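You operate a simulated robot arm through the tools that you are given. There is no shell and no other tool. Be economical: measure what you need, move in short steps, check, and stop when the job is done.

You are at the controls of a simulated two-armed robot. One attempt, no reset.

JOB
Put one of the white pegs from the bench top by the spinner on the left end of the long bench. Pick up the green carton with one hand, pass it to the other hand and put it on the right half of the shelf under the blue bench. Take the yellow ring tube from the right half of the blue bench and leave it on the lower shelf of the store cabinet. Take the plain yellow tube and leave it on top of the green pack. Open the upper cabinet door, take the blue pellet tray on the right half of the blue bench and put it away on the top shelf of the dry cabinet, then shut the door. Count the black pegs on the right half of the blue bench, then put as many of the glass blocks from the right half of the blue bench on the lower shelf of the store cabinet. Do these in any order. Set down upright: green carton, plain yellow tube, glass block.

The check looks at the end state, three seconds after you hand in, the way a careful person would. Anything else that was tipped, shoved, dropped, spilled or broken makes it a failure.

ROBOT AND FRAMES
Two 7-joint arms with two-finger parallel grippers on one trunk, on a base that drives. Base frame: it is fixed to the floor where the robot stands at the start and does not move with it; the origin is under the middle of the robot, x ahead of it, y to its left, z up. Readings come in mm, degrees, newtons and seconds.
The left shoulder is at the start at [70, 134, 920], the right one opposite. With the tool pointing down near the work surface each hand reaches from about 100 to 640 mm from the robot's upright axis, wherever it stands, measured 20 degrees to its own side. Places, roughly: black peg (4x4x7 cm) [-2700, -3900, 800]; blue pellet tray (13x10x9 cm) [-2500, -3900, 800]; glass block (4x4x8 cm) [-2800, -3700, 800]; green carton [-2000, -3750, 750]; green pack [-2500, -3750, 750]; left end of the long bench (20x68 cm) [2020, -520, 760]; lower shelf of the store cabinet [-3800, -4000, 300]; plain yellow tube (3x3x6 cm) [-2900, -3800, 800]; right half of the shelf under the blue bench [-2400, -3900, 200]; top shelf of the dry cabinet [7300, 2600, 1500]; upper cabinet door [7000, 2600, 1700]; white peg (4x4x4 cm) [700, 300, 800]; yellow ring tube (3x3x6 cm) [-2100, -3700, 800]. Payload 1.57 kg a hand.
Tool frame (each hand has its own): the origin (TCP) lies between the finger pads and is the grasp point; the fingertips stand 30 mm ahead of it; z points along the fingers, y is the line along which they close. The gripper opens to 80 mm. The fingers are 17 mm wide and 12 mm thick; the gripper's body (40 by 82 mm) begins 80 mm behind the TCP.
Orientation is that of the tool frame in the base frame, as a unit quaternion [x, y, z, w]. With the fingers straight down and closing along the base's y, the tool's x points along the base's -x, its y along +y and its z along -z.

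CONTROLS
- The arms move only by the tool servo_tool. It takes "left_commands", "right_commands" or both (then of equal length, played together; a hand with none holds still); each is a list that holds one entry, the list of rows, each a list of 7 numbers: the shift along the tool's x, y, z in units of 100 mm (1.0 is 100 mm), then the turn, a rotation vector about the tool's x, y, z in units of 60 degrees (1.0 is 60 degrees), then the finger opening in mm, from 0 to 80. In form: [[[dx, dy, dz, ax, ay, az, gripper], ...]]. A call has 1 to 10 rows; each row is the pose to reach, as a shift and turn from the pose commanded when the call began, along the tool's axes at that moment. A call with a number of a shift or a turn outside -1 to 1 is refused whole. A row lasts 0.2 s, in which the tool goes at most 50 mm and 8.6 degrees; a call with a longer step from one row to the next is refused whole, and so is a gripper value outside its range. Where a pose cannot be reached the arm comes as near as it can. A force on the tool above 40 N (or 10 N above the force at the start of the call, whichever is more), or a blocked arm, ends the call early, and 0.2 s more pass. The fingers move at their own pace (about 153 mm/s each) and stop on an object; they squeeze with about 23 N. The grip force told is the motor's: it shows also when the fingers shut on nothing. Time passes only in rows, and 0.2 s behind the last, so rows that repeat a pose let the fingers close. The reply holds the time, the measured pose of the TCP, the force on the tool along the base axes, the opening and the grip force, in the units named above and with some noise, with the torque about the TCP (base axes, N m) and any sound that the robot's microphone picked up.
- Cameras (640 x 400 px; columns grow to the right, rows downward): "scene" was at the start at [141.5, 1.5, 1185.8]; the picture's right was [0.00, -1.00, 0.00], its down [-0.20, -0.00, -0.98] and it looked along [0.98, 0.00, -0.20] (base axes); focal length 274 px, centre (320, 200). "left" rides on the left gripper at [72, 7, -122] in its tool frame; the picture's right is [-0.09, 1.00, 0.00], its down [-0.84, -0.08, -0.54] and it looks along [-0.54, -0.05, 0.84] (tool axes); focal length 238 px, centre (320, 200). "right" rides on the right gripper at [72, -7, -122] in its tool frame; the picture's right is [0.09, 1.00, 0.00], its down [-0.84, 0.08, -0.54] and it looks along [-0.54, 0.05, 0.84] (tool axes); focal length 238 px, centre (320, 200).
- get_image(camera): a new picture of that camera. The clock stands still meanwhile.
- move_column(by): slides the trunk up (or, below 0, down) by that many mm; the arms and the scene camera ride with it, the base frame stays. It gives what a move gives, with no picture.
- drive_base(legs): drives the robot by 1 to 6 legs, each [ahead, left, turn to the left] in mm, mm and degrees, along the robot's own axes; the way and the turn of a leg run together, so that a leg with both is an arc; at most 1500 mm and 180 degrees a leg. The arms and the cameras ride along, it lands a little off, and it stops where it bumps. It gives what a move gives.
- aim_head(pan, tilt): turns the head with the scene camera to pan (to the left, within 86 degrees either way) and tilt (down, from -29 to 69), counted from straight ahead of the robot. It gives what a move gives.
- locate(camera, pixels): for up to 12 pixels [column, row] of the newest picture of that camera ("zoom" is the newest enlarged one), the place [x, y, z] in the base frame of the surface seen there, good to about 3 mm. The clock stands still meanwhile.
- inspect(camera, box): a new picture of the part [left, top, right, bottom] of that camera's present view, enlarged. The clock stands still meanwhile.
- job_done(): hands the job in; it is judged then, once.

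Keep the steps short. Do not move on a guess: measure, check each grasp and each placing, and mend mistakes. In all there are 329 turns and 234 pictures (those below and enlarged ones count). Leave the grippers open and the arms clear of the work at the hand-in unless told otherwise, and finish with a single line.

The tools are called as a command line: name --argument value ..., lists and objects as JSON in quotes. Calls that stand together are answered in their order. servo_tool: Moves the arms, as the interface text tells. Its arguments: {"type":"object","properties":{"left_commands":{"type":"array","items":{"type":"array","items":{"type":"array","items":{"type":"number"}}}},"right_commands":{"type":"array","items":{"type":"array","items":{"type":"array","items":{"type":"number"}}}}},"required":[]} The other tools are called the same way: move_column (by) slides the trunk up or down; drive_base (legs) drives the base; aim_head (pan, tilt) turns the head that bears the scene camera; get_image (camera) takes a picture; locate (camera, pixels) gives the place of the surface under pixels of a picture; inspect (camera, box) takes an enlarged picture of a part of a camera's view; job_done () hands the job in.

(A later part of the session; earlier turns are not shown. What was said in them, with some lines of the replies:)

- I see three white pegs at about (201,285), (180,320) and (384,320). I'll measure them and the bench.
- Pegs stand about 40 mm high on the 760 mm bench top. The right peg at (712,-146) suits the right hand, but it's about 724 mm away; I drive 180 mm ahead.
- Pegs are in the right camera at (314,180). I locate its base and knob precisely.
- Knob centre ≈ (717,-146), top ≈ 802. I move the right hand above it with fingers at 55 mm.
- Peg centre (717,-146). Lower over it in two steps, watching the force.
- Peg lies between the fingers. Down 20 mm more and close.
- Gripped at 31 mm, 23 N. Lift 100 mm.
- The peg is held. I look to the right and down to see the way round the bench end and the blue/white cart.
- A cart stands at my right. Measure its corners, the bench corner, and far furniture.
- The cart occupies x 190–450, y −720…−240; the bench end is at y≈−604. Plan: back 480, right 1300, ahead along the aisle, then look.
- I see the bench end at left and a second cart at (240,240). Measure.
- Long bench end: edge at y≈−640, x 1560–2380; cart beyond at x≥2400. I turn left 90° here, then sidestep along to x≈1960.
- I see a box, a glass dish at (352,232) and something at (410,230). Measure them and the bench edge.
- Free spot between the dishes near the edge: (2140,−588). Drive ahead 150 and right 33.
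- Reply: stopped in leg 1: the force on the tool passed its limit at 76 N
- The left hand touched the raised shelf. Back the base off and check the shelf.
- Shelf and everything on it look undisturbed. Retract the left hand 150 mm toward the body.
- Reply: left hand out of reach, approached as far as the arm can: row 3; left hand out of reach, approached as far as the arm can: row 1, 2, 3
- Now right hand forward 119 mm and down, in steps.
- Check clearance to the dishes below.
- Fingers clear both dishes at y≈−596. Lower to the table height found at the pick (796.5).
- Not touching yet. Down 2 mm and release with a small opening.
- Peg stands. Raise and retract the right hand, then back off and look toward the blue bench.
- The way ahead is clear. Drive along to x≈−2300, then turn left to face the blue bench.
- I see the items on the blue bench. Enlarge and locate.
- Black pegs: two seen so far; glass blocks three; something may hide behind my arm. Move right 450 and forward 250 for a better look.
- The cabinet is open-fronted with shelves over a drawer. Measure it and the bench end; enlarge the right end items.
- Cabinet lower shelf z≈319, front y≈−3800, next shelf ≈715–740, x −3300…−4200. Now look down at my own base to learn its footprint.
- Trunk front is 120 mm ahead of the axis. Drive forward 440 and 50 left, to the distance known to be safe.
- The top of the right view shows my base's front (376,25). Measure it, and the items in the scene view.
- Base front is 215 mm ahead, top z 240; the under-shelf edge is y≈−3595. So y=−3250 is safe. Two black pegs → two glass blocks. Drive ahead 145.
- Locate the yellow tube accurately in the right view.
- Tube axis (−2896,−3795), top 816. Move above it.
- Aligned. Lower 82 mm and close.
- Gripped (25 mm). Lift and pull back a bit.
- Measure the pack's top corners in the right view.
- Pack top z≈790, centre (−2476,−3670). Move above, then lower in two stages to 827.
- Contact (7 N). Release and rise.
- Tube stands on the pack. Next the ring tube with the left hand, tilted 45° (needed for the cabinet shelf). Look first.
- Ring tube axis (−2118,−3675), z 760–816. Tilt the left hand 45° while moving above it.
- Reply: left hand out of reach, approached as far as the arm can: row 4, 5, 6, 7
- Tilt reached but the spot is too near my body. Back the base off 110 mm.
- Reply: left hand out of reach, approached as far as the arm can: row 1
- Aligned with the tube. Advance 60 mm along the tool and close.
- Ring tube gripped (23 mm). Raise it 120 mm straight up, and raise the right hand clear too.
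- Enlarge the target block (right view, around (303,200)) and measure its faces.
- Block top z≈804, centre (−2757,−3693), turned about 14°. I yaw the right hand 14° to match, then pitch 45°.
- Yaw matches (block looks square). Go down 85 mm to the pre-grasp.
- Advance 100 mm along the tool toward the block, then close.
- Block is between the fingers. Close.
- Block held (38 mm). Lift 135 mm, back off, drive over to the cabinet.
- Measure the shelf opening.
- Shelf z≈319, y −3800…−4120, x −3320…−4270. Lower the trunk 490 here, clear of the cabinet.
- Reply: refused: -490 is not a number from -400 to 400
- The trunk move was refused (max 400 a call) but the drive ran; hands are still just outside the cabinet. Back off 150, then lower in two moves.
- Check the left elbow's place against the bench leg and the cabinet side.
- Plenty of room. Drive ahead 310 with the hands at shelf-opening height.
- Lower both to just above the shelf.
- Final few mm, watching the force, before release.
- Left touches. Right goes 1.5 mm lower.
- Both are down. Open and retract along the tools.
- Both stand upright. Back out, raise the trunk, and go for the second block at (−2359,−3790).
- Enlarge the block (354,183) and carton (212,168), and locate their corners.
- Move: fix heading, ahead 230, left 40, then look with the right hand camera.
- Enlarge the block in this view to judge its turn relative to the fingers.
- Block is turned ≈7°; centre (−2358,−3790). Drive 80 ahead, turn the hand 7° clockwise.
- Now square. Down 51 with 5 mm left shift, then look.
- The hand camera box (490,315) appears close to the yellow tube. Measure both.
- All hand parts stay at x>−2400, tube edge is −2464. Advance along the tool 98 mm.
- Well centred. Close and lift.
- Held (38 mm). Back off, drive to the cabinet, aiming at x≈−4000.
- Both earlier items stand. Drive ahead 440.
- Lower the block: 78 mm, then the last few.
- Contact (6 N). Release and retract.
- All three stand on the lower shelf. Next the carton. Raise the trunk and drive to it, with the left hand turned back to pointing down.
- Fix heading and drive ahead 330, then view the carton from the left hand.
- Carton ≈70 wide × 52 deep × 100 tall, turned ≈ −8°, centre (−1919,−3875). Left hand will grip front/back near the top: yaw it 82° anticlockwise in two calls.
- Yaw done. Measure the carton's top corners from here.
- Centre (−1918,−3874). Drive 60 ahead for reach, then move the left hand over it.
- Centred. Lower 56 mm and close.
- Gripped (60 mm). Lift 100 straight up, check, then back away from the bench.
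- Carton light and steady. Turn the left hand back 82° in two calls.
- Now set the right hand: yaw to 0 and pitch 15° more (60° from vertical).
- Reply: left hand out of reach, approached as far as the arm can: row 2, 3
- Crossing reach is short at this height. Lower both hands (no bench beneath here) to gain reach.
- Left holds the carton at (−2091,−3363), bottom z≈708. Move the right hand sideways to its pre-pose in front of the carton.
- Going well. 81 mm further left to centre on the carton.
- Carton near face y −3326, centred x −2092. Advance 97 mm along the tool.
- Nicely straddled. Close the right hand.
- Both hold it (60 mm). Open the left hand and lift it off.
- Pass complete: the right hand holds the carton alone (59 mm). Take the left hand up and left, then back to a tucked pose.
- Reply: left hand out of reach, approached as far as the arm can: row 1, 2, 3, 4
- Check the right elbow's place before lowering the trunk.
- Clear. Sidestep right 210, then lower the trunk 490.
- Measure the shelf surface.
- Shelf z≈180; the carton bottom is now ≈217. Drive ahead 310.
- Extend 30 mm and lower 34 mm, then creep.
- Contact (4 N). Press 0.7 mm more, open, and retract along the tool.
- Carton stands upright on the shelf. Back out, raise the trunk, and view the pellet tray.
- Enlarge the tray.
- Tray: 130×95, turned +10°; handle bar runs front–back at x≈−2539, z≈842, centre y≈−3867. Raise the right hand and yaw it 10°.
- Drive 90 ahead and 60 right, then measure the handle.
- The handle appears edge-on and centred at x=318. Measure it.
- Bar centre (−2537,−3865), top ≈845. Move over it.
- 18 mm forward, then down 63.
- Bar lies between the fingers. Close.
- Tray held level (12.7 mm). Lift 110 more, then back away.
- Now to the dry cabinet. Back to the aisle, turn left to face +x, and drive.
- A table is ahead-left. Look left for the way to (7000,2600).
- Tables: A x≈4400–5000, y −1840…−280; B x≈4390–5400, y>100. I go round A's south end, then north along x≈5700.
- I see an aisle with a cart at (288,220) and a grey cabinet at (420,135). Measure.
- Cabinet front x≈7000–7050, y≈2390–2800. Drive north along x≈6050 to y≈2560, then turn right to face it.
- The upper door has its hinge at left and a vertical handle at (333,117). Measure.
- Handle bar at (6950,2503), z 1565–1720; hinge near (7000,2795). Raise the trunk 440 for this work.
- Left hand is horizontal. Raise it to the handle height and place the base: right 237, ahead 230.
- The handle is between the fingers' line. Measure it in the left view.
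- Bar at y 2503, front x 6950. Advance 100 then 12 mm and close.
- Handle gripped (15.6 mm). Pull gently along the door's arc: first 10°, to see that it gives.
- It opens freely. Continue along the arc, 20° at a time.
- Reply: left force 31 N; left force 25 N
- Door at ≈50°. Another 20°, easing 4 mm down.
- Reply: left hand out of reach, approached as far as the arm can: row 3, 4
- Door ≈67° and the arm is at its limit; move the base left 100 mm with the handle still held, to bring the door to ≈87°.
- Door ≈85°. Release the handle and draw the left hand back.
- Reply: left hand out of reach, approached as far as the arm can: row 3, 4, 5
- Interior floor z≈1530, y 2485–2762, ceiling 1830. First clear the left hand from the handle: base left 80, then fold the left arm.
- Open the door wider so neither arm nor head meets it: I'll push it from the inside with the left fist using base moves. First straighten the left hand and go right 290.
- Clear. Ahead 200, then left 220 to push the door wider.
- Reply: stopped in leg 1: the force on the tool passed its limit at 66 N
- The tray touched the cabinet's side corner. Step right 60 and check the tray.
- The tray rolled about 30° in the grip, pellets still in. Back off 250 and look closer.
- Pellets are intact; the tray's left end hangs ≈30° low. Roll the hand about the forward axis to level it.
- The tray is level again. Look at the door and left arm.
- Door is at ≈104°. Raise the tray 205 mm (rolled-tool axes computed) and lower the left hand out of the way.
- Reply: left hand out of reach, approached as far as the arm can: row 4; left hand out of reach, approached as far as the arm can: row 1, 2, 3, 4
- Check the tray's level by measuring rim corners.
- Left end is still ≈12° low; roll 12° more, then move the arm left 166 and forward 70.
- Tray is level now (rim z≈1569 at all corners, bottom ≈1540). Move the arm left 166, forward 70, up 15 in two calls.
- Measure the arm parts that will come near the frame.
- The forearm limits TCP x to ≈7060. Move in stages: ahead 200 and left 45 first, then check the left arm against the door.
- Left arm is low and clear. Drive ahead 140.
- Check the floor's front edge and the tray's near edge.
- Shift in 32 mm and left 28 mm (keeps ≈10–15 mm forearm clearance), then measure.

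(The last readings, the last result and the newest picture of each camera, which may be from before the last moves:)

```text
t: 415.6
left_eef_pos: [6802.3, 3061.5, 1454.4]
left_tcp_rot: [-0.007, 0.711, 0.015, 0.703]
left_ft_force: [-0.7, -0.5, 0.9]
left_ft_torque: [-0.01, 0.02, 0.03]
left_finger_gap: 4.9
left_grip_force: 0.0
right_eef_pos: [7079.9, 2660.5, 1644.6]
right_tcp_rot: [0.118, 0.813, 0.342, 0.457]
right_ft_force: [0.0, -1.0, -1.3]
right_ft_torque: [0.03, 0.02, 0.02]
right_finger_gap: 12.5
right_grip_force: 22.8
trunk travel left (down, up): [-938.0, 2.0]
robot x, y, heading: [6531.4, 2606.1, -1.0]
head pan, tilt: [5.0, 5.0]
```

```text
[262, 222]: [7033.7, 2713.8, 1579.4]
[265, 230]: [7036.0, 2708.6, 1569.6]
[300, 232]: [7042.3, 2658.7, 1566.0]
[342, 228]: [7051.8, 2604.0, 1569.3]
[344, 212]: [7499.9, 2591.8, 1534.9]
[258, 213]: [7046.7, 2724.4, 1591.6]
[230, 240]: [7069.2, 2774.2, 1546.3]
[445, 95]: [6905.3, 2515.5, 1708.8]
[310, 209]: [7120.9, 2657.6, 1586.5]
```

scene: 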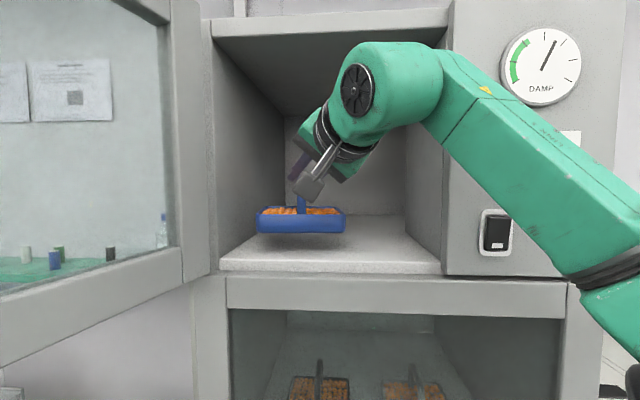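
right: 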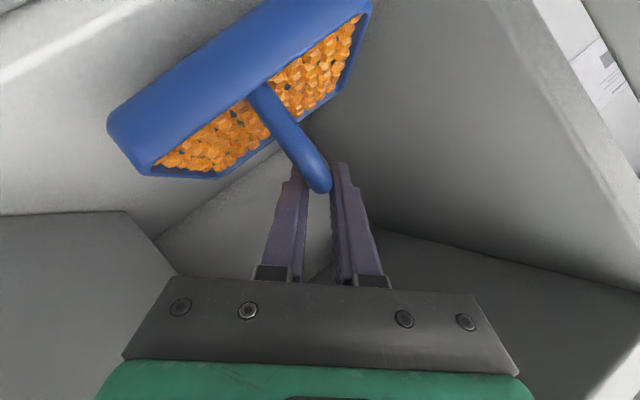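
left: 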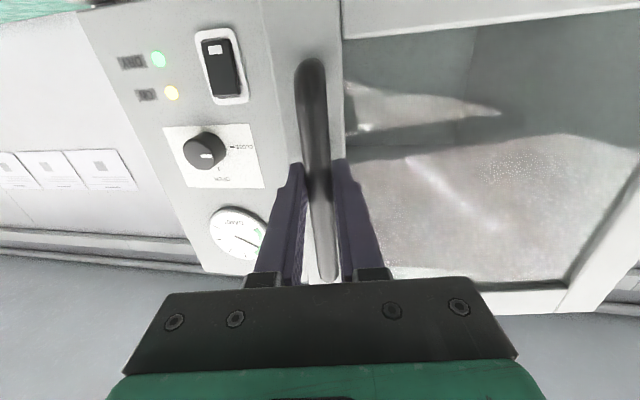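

Tray is fully over the floor. Lower 18 mm, then creep by 3 mm with force checks.

servo_tool --right_commands '[[[0.06, -0.06, 0.032, 0, 0, 0, 0], [0.12, -0.12, 0.064, 0, 0, 0, 0], [0.12, -0.12, 0.064, 0, 0, 0, 0]]]'

inspect --camera "scene" --box '[210, 150, 450, 290]'

```text
t: 416.4
left_eef_pos: [6809.1, 3066.6, 1451.1]
left_tcp_rot: [-0.008, 0.712, 0.013, 0.702]
left_ft_force: [-0.1, -0.3, 0.0]
left_ft_torque: [-0.01, 0.01, 0.02]
left_finger_gap: 5.0
left_grip_force: 0.0
right_eef_pos: [7088.2, 2665.8, 1623.2]
right_tcp_rot: [0.117, 0.814, 0.341, 0.455]
right_ft_force: [-0.4, -0.2, -1.9]
right_ft_torque: [-0.04, 0.04, 0.0]
right_finger_gap: 12.6
right_grip_force: 22.8
trunk travel left (down, up): [-938.0, 2.0]
robot x, y, heading: [6529.4, 2604.9, -0.6]
head pan, tilt: [5.0, 5.0]
```

```text
2.67 times, centred on (330, 220) of scene
```

zoom: 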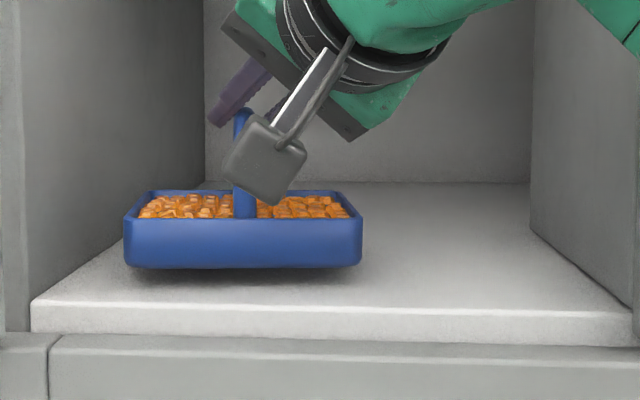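

servo_tool --right_commands '[[[0.026, -0.026, 0.014, 0, 0, 0, 0], [0.04, -0.04, 0.022, 0, 0, 0, 0], [0.052, -0.052, 0.028, 0, 0, 0, 0], [0.052, -0.052, 0.028, 0, 0, 0, 0]]]'

```text
t: 417.4
left_eef_pos: [6811.8, 3069.3, 1450.1]
left_tcp_rot: [-0.008, 0.713, 0.013, 0.701]
left_ft_force: [-0.1, -0.3, -0.2]
left_ft_torque: [0.0, -0.01, 0.0]
left_finger_gap: 4.9
left_grip_force: 0.1
right_eef_pos: [7090.9, 2669.0, 1614.5]
right_tcp_rot: [0.118, 0.815, 0.339, 0.454]
right_ft_force: [-0.5, 0.2, -3.2]
right_ft_torque: [-0.01, 0.02, 0.03]
right_finger_gap: 12.5
right_grip_force: 23.1
trunk travel left (down, up): [-938.0, 2.0]
robot x, y, heading: [6529.7, 2603.6, -0.7]
head pan, tilt: [5.0, 5.0]
```

servo_tool --right_commands '[[[0.013, -0.013, 0.007, 0, 0, 0, 0], [0.026, -0.026, 0.014, 0, 0, 0, 0], [0.04, -0.04, 0.022, 0, 0, 0, 0], [0.04, -0.04, 0.022, 0, 0, 0, 0]]]'

inspect --camera "scene" --box '[210, 150, 450, 290]'

```text
t: 418.4
left_eef_pos: [6809.9, 3068.8, 1450.0]
left_tcp_rot: [-0.008, 0.712, 0.012, 0.702]
left_ft_force: [-0.2, 0.1, -0.4]
left_ft_torque: [0.02, 0.0, 0.0]
left_finger_gap: 5.2
left_grip_force: 0.1
right_eef_pos: [7087.9, 2668.8, 1611.5]
right_tcp_rot: [0.118, 0.812, 0.342, 0.457]
right_ft_force: [8.8, 3.4, 24.9]
right_ft_torque: [0.1, 0.31, -0.15]
right_finger_gap: 12.7
right_grip_force: 23.5
trunk travel left (down, up): [-938.0, 2.0]
robot x, y, heading: [6529.7, 2607.9, -0.4]
head pan, tilt: [5.0, 5.0]
```

```text
2.67 times, centred on (330, 220) of scene
```

zoom: 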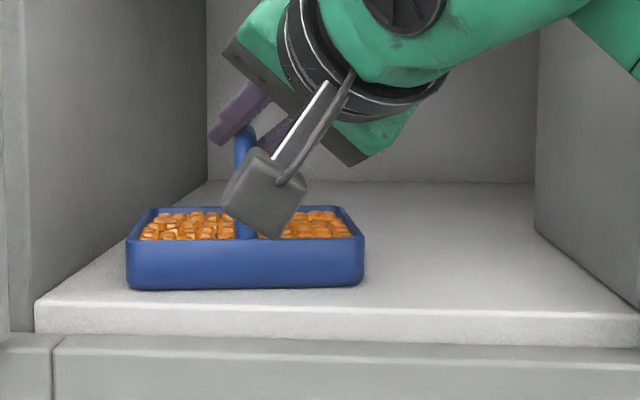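

Tray sits firmly. Relieve 1.5 mm, open to 45, and retract along the tool.

servo_tool --right_commands '[[[-0.012, 0.012, -0.006, 0, 0, 0, 0], [-0.02, 0.02, -0.011, 0, 0, 0, 20], [-0.02, 0.02, -0.011, 0, 0, 0, 45], [-0.02, 0.02, -0.011, 0, 0, 0, 45]]]'

servo_tool --right_commands '[[[0, 0, -0.15, 0, 0, 0, 45], [0, 0, -0.4, 0, 0, 0, 45], [0, 0, -0.7, 0, 0, 0, 45], [0, 0, -0.95, 0, 0, 0, 45]]]'

get_image --camera "scene"

```text
t: 419.4
left_eef_pos: [6810.4, 3068.4, 1450.0]
left_tcp_rot: [-0.008, 0.713, 0.013, 0.701]
left_ft_force: [0.6, -0.1, 0.0]
left_ft_torque: [0.0, 0.02, 0.02]
left_finger_gap: 4.9
left_grip_force: 0.0
right_eef_pos: [7088.8, 2668.4, 1610.7]
right_tcp_rot: [0.117, 0.815, 0.34, 0.454]
right_ft_force: [0.1, 0.7, 0.2]
right_ft_torque: [0.02, 0.03, 0.03]
right_finger_gap: 44.9
right_grip_force: 0.1
trunk travel left (down, up): [-938.0, 2.0]
robot x, y, heading: [6529.2, 2605.4, -0.5]
head pan, tilt: [5.0, 5.0]
```

```text
t: 420.4
left_eef_pos: [6809.6, 3068.4, 1449.7]
left_tcp_rot: [-0.009, 0.712, 0.013, 0.702]
left_ft_force: [0.3, 0.9, 0.6]
left_ft_torque: [0.04, 0.01, 0.0]
left_finger_gap: 4.8
left_grip_force: 0.1
right_eef_pos: [7010.2, 2626.0, 1647.0]
right_tcp_rot: [0.118, 0.814, 0.341, 0.454]
right_ft_force: [-0.5, -0.3, -0.1]
right_ft_torque: [0.01, 0.0, -0.05]
right_finger_gap: 44.9
right_grip_force: 0.2
trunk travel left (down, up): [-938.0, 2.0]
robot x, y, heading: [6532.8, 2608.5, -0.9]
head pan, tilt: [5.0, 5.0]
```

```text
82 pictures are left
```

scene: 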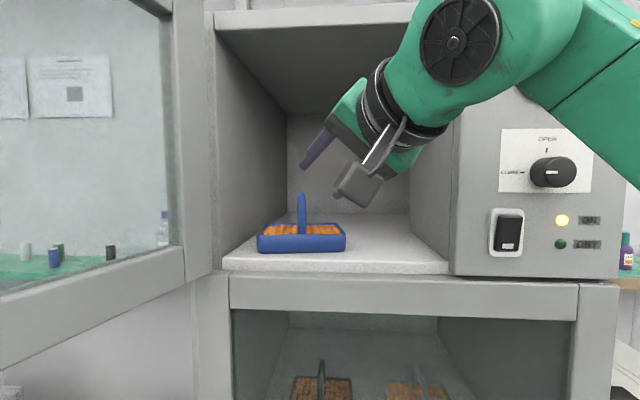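

Tray stands on the top shelf. Back off 300 and bring the right arm down and back.

drive_base --legs '[[-300, 0, 0]]'

servo_tool --right_commands '[[[0.236, -0.229, -0.054, 0, 0, 0, 45], [0.472, -0.457, -0.108, 0, 0, 0, 45], [0.707, -0.686, -0.162, 0, 0, 0, 45], [0.943, -0.914, -0.216, 0, 0, 0, 45]]]' --left_commands '[[[-0.25, 0, 0, 0, 0, 0, 5], [-0.5, 0, 0, 0, 0, 0, 5], [-0.75, 0, 0, 0, 0, 0, 5], [-1.0, 0, 0, 0, 0, 0, 5]]]'

servo_tool --right_commands '[[[0.236, -0.229, -0.054, 0, 0, 0, 45], [0.472, -0.457, -0.108, 0, 0, 0, 45], [0.707, -0.686, -0.162, 0, 0, 0, 45], [0.943, -0.914, -0.216, 0, 0, 0, 45]]]' --left_commands '[[[-0.25, 0, 0, 0, 0, 0, 5], [-0.5, 0, 0, 0, 0, 0, 5], [-0.75, 0, 0, 0, 0, 0, 5], [-0.9, 0, 0, 0, 0, 0, 5]]]'

aim_head --pan 25 --tilt 5

get_image --camera "scene"

```text
t: 422.4
left_eef_pos: [6513.4, 3073.0, 1449.2]
left_tcp_rot: [-0.008, 0.713, 0.012, 0.701]
left_ft_force: [-0.5, 0.0, -0.3]
left_ft_torque: [-0.01, 0.01, 0.01]
left_finger_gap: 4.8
left_grip_force: 0.1
right_eef_pos: [6715.6, 2630.1, 1643.0]
right_tcp_rot: [0.119, 0.815, 0.34, 0.454]
right_ft_force: [0.0, 0.6, 0.0]
right_ft_torque: [0.02, 0.0, 0.01]
right_finger_gap: 44.8
right_grip_force: 0.1
trunk travel left (down, up): [-938.0, 2.0]
robot x, y, heading: [6233.2, 2610.7, -0.7]
head pan, tilt: [5.0, 5.0]
```

```text
t: 423.4
left_eef_pos: [6511.7, 3070.4, 1550.7]
left_tcp_rot: [-0.007, 0.712, 0.011, 0.702]
left_ft_force: [-0.4, -0.6, -0.2]
left_ft_torque: [0.01, 0.02, -0.01]
left_finger_gap: 5.0
left_grip_force: 0.0
right_eef_pos: [6651.3, 2597.9, 1529.4]
right_tcp_rot: [0.118, 0.814, 0.341, 0.454]
right_ft_force: [0.2, 0.1, -0.3]
right_ft_torque: [0.01, -0.01, 0.02]
right_finger_gap: 45.0
right_grip_force: 0.0
trunk travel left (down, up): [-938.0, 2.0]
robot x, y, heading: [6233.8, 2606.0, -0.8]
head pan, tilt: [5.0, 5.0]
```

```text
t: 424.4
left_eef_pos: [6515.6, 3069.2, 1640.8]
left_tcp_rot: [-0.008, 0.713, 0.012, 0.701]
left_ft_force: [0.4, -0.3, -0.8]
left_ft_torque: [0.01, 0.0, 0.02]
left_finger_gap: 5.1
left_grip_force: 0.0
right_eef_pos: [6591.5, 2568.7, 1413.6]
right_tcp_rot: [0.119, 0.815, 0.339, 0.455]
right_ft_force: [-0.1, -0.2, -1.1]
right_ft_torque: [0.01, 0.0, -0.02]
right_finger_gap: 45.1
right_grip_force: 0.1
trunk travel left (down, up): [-938.0, 2.0]
robot x, y, heading: [6235.3, 2606.9, -1.0]
head pan, tilt: [5.0, 5.0]
```

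```text
t: 425.2
left_eef_pos: [6514.5, 3070.6, 1640.8]
left_tcp_rot: [-0.008, 0.713, 0.013, 0.701]
left_ft_force: [-1.0, 0.2, 0.9]
left_ft_torque: [-0.03, 0.0, 0.0]
left_finger_gap: 5.0
left_grip_force: 0.1
right_eef_pos: [6592.7, 2568.9, 1415.4]
right_tcp_rot: [0.119, 0.815, 0.34, 0.454]
right_ft_force: [-0.2, 0.1, -0.8]
right_ft_torque: [-0.01, 0.02, -0.03]
right_finger_gap: 45.0
right_grip_force: 0.1
trunk travel left (down, up): [-938.0, 2.0]
robot x, y, heading: [6228.5, 2607.5, -0.9]
head pan, tilt: [25.0, 5.0]
```

```text
81 pictures are left
```

scene: 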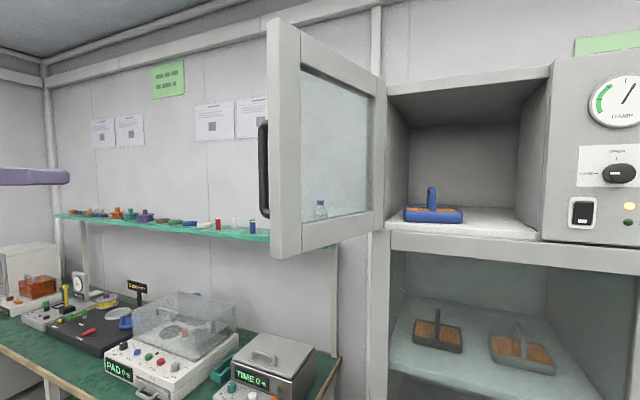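

Tray is level on the shelf. Now shut the door: fist outside the door, drive ahead 250 then right 400 to swing it.

drive_base --legs '[[250, 0, 0]]'

drive_base --legs '[[0, -390, 0]]'

get_image --camera "scene"

```text
t: 427.1
left_eef_pos: [6756.2, 3070.6, 1640.2]
left_tcp_rot: [-0.011, 0.711, 0.015, 0.703]
left_ft_force: [-0.7, 0.1, -0.5]
left_ft_torque: [0.02, 0.0, 0.02]
left_finger_gap: 5.0
left_grip_force: 0.1
right_eef_pos: [6838.0, 2569.1, 1415.9]
right_tcp_rot: [0.116, 0.814, 0.341, 0.455]
right_ft_force: [-0.8, -0.5, -1.1]
right_ft_torque: [0.02, 0.0, 0.0]
right_finger_gap: 45.3
right_grip_force: 0.0
trunk travel left (down, up): [-938.0, 2.0]
robot x, y, heading: [6479.8, 2607.6, -0.3]
head pan, tilt: [25.0, 5.0]
```

```text
t: 429.5
left_eef_pos: [6756.6, 2689.2, 1638.4]
left_tcp_rot: [-0.011, 0.712, 0.013, 0.702]
left_ft_force: [-0.2, 0.3, 0.1]
left_ft_torque: [0.01, -0.02, -0.01]
left_finger_gap: 4.9
left_grip_force: 0.0
right_eef_pos: [6839.3, 2186.6, 1414.8]
right_tcp_rot: [0.116, 0.816, 0.34, 0.454]
right_ft_force: [-1.1, -0.1, 0.0]
right_ft_torque: [-0.02, -0.01, -0.02]
right_finger_gap: 44.9
right_grip_force: 0.1
trunk travel left (down, up): [-938.0, 2.0]
robot x, y, heading: [6477.1, 2218.4, -0.4]
head pan, tilt: [25.0, 5.0]
```

```text
80 pictures are left
```

scene: 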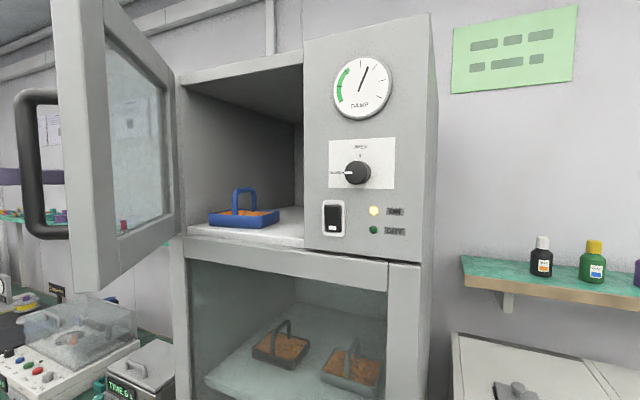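

The door follows. Continue diagonally: ahead 120, right 100.

drive_base --legs '[[100, -100, 0]]'

get_image --camera "scene"

```text
t: 430.8
left_eef_pos: [6850.5, 2588.9, 1638.6]
left_tcp_rot: [-0.011, 0.711, 0.012, 0.703]
left_ft_force: [0.4, 0.9, -0.3]
left_ft_torque: [0.04, 0.01, -0.03]
left_finger_gap: 5.1
left_grip_force: 0.0
right_eef_pos: [6934.7, 2087.4, 1416.5]
right_tcp_rot: [0.115, 0.815, 0.34, 0.455]
right_ft_force: [0.0, 1.1, -0.5]
right_ft_torque: [-0.01, -0.02, -0.03]
right_finger_gap: 45.1
right_grip_force: 0.1
trunk travel left (down, up): [-938.0, 2.0]
robot x, y, heading: [6576.0, 2121.3, -0.6]
head pan, tilt: [25.0, 5.0]
```

```text
79 pictures are left
```

scene: 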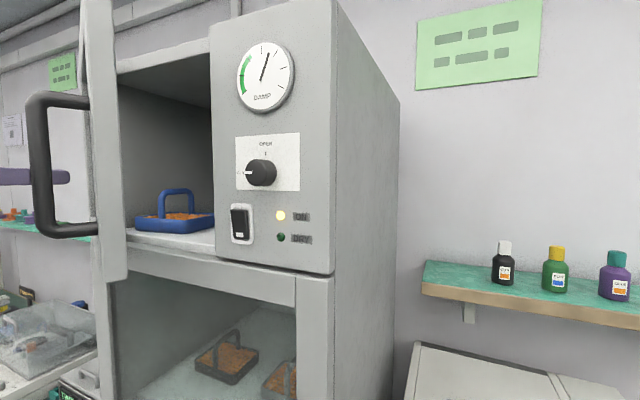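

inspect --camera "scene" --box '[0, 60, 160, 290]'

locate --camera "scene" --pixels '[[115, 270], [100, 100], [35, 150], [40, 200], [65, 177], [70, 100], [95, 235], [30, 177]]'

get_image --camera "left"

```text
1.74 times, centred on (80, 175) of scene
```

zoom: 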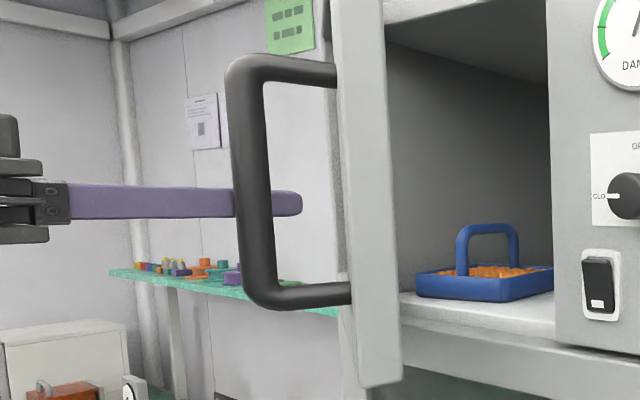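

```text
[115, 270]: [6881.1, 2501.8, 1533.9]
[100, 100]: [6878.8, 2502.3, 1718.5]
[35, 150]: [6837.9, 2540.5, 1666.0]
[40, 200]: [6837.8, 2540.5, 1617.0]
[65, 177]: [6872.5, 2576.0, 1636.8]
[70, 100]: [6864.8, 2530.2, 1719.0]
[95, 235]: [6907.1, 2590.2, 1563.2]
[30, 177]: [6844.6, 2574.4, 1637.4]
```

```text
77 pictures are left
```

left: 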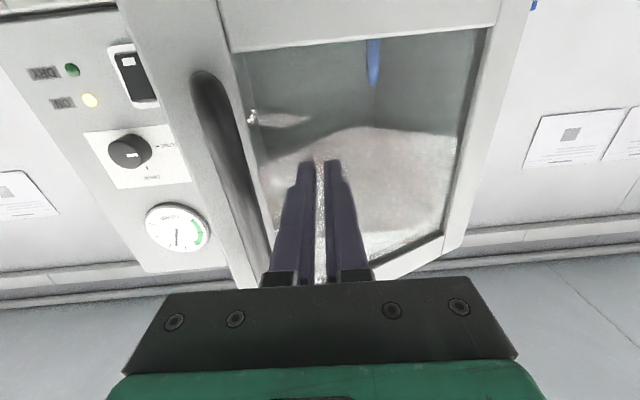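

Door ≈24° from shut; the fist is on the glass. I'll rather push the handle bar: back out, shift right, push forward.

servo_tool --left_commands '[[[0, 0, -0.4, 0, 0, 0, 5], [0, 0, -0.8, 0, 0, 0, 5], [0, -0.35, -0.8, 0, 0, 0, 5], [0, -0.6, -0.8, 0, 0, 0, 5], [0, -0.6, -0.8, 0, 0, 0, 5]]]'

get_image --camera "left"

```text
t: 432.0
left_eef_pos: [6777.8, 2522.1, 1640.7]
left_tcp_rot: [-0.011, 0.712, 0.014, 0.702]
left_ft_force: [-0.6, -0.4, -0.5]
left_ft_torque: [-0.02, 0.01, -0.02]
left_finger_gap: 5.0
left_grip_force: 0.1
right_eef_pos: [6935.5, 2084.3, 1414.6]
right_tcp_rot: [0.116, 0.815, 0.341, 0.454]
right_ft_force: [-0.2, 0.3, -0.4]
right_ft_torque: [-0.02, -0.01, -0.03]
right_finger_gap: 45.2
right_grip_force: 0.1
trunk travel left (down, up): [-938.0, 2.0]
robot x, y, heading: [6576.6, 2122.0, -0.5]
head pan, tilt: [25.0, 5.0]
```

```text
76 pictures are left
```

left: 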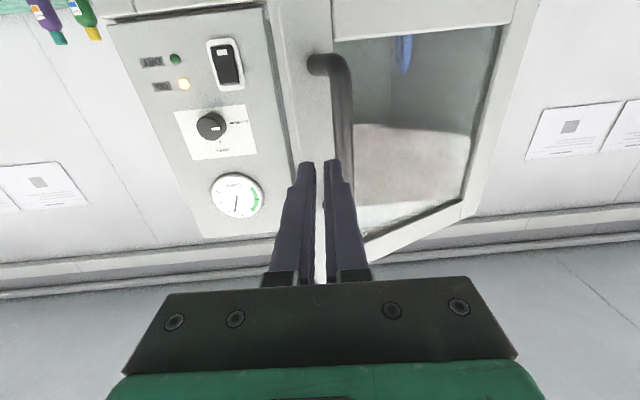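

Shift 15 mm left to meet the bar and push forward, following its arc.

servo_tool --left_commands '[[[0, 0.17, 0.05, 0, 0, 0, 5], [0, 0.14, 0.3, 0, 0, 0, 5], [0, 0.08, 0.55, 0, 0, 0, 5], [0, 0.02, 0.8, 0, 0, 0, 5], [0, -0.04, 1.0, 0, 0, 0, 5]]]'

get_image --camera "left"

get_image --camera "scene"

```text
t: 433.2
left_eef_pos: [6879.5, 2522.9, 1638.9]
left_tcp_rot: [-0.011, 0.712, 0.014, 0.701]
left_ft_force: [0.1, 0.0, -1.0]
left_ft_torque: [-0.02, 0.0, 0.03]
left_finger_gap: 5.3
left_grip_force: 0.1
right_eef_pos: [6938.2, 2082.5, 1414.0]
right_tcp_rot: [0.116, 0.815, 0.34, 0.454]
right_ft_force: [-0.2, -0.2, -0.4]
right_ft_torque: [-0.01, 0.02, 0.04]
right_finger_gap: 44.9
right_grip_force: 0.0
trunk travel left (down, up): [-938.0, 2.0]
robot x, y, heading: [6572.8, 2118.8, -0.4]
head pan, tilt: [25.0, 5.0]
```

```text
75 pictures are left
```

left: 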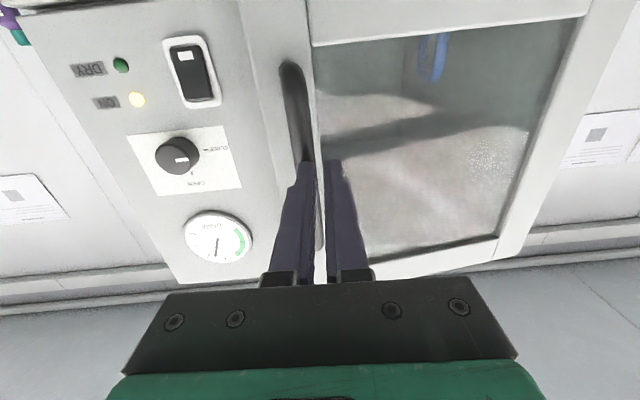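

```text
74 pictures are left
```

scene: 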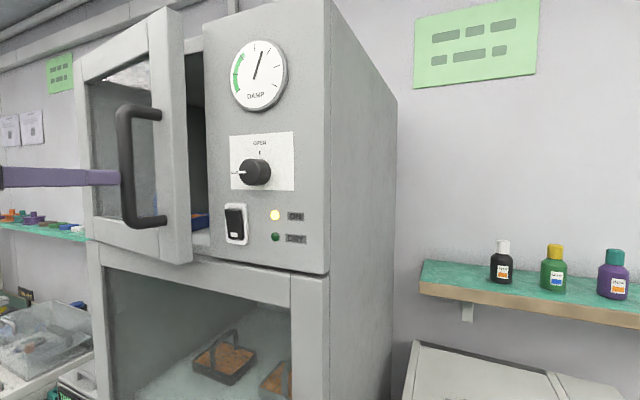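

Nearly shut. Keep pushing, 45 mm more.

servo_tool --left_commands '[[[0, -0.05, 0.1, 0, 0, 0, 5], [0, -0.1, 0.25, 0, 0, 0, 5], [0, -0.13, 0.38, 0, 0, 0, 5], [0, -0.15, 0.46, 0, 0, 0, 5], [0, -0.15, 0.46, 0, 0, 0, 5]]]'

get_image --camera "scene"

```text
t: 434.4
left_eef_pos: [6921.4, 2507.7, 1639.1]
left_tcp_rot: [-0.011, 0.711, 0.014, 0.703]
left_ft_force: [-6.1, 0.0, -3.0]
left_ft_torque: [0.0, -0.02, -0.03]
left_finger_gap: 4.5
left_grip_force: 0.0
right_eef_pos: [6933.0, 2082.7, 1416.5]
right_tcp_rot: [0.116, 0.815, 0.341, 0.454]
right_ft_force: [-0.8, -0.2, -0.3]
right_ft_torque: [0.01, 0.0, -0.01]
right_finger_gap: 45.2
right_grip_force: 0.0
trunk travel left (down, up): [-938.0, 2.0]
robot x, y, heading: [6579.0, 2121.8, -0.3]
head pan, tilt: [25.0, 5.0]
```

```text
73 pictures are left
```

scene: 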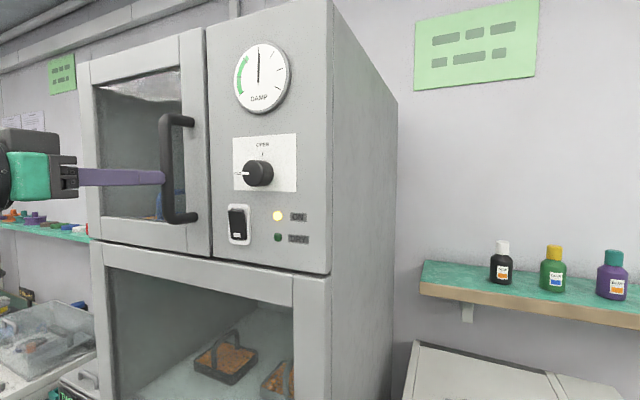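

Door looks shut (6 N). Push 5 mm more and measure the door plane.

servo_tool --left_commands '[[[0, 0, 0.03, 0, 0, 0, 5], [0, 0, 0.06, 0, 0, 0, 5], [0, 0, 0.06, 0, 0, 0, 5]]]'

get_image --camera "scene"

locate --camera "scene" --pixels '[[197, 60], [200, 235], [213, 60], [216, 235], [95, 80], [167, 130]]'

```text
t: 435.2
left_eef_pos: [6921.0, 2507.7, 1640.3]
left_tcp_rot: [-0.011, 0.71, 0.015, 0.704]
left_ft_force: [-15.8, -1.2, -8.6]
left_ft_torque: [0.0, 0.08, -0.12]
left_finger_gap: 5.3
left_grip_force: 0.9
right_eef_pos: [6929.7, 2084.0, 1417.0]
right_tcp_rot: [0.114, 0.814, 0.342, 0.456]
right_ft_force: [0.0, -1.2, 0.0]
right_ft_torque: [0.0, -0.01, -0.01]
right_finger_gap: 45.1
right_grip_force: 0.1
trunk travel left (down, up): [-938.0, 2.0]
robot x, y, heading: [6575.9, 2122.4, -0.4]
head pan, tilt: [25.0, 5.0]
```

```text
72 pictures are left
```

scene: 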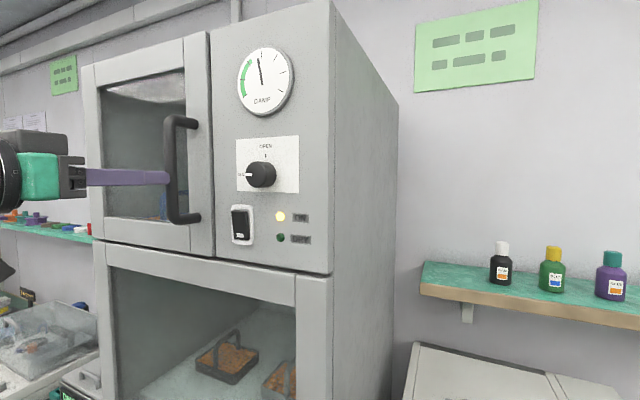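

```text
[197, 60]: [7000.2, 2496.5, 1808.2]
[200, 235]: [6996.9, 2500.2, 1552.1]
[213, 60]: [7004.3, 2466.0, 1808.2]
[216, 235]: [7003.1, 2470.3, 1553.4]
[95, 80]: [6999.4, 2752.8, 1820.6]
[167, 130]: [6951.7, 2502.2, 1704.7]
```

Door is flush (x≈6998 as before). Withdraw the left hand, open both grippers, back off and check.

servo_tool --left_commands '[[[0, 0, -0.3, 0, 0, 0, 5], [0, 0, -0.7, 0, 0, 0, 5], [0, 0, -1.0, 0, 0, 0, 40]]]'

drive_base --legs '[[-450, 0, 0]]'

servo_tool --left_commands '[[[0, 0, 0, 0, 0, 0, 80], [0, 0, 0, 0, 0, 0, 80]]]' --right_commands '[[[0, 0, 0, 0, 0, 0, 80], [0, 0, 0, 0, 0, 0, 80]]]'

get_image --camera "scene"

```text
t: 436.0
left_eef_pos: [6828.5, 2505.5, 1639.3]
left_tcp_rot: [-0.011, 0.712, 0.015, 0.702]
left_ft_force: [0.3, 0.4, -0.6]
left_ft_torque: [0.0, 0.02, 0.03]
left_finger_gap: 40.0
left_grip_force: 0.0
right_eef_pos: [6933.8, 2083.3, 1415.3]
right_tcp_rot: [0.116, 0.815, 0.341, 0.454]
right_ft_force: [-0.3, 0.3, 0.1]
right_ft_torque: [-0.02, 0.02, -0.03]
right_finger_gap: 44.8
right_grip_force: 0.0
trunk travel left (down, up): [-938.0, 2.0]
robot x, y, heading: [6577.1, 2121.5, -0.5]
head pan, tilt: [25.0, 5.0]
```

```text
t: 438.7
left_eef_pos: [6381.1, 2507.3, 1639.7]
left_tcp_rot: [-0.012, 0.713, 0.016, 0.701]
left_ft_force: [-0.5, 0.3, 0.2]
left_ft_torque: [-0.01, -0.02, -0.04]
left_finger_gap: 39.9
left_grip_force: 0.0
right_eef_pos: [6490.5, 2087.3, 1413.8]
right_tcp_rot: [0.115, 0.816, 0.342, 0.451]
right_ft_force: [0.3, -0.1, 0.5]
right_ft_torque: [-0.02, 0.01, 0.0]
right_finger_gap: 45.1
right_grip_force: 0.1
trunk travel left (down, up): [-938.0, 2.0]
robot x, y, heading: [6122.2, 2123.0, -0.2]
head pan, tilt: [25.0, 5.0]
```

```text
t: 439.3
left_eef_pos: [6379.5, 2508.0, 1639.4]
left_tcp_rot: [-0.012, 0.712, 0.015, 0.701]
left_ft_force: [0.7, -0.4, -0.2]
left_ft_torque: [0.01, 0.01, -0.02]
left_finger_gap: 79.9
left_grip_force: 0.1
right_eef_pos: [6487.5, 2087.8, 1414.5]
right_tcp_rot: [0.116, 0.815, 0.342, 0.453]
right_ft_force: [0.5, -0.1, 0.0]
right_ft_torque: [0.02, -0.01, 0.0]
right_finger_gap: 80.2
right_grip_force: 0.1
trunk travel left (down, up): [-938.0, 2.0]
robot x, y, heading: [6125.2, 2125.3, -0.2]
head pan, tilt: [25.0, 5.0]
```

```text
71 pictures are left
```

scene: 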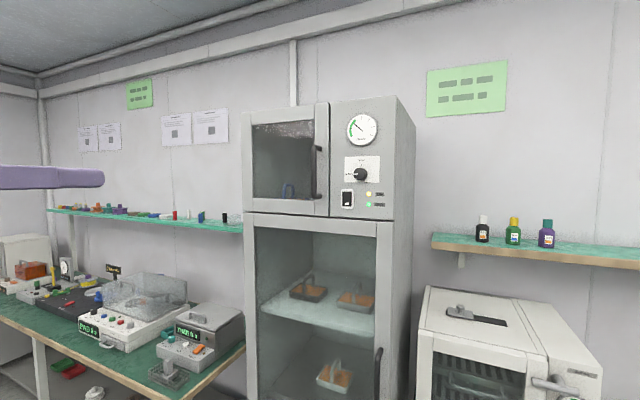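

The door is shut with the tray inside, the grippers are open and the arms are clear. When last seen, every other item stood where I put it. Handing in.

job_done

```text
The job is handed in.
```

All six tasks were carried out and handed in; the only mishaps were the left hand bumping the long bench's raised shelf and the pellet tray knocking the cabinet side, with no damage or spill seen.
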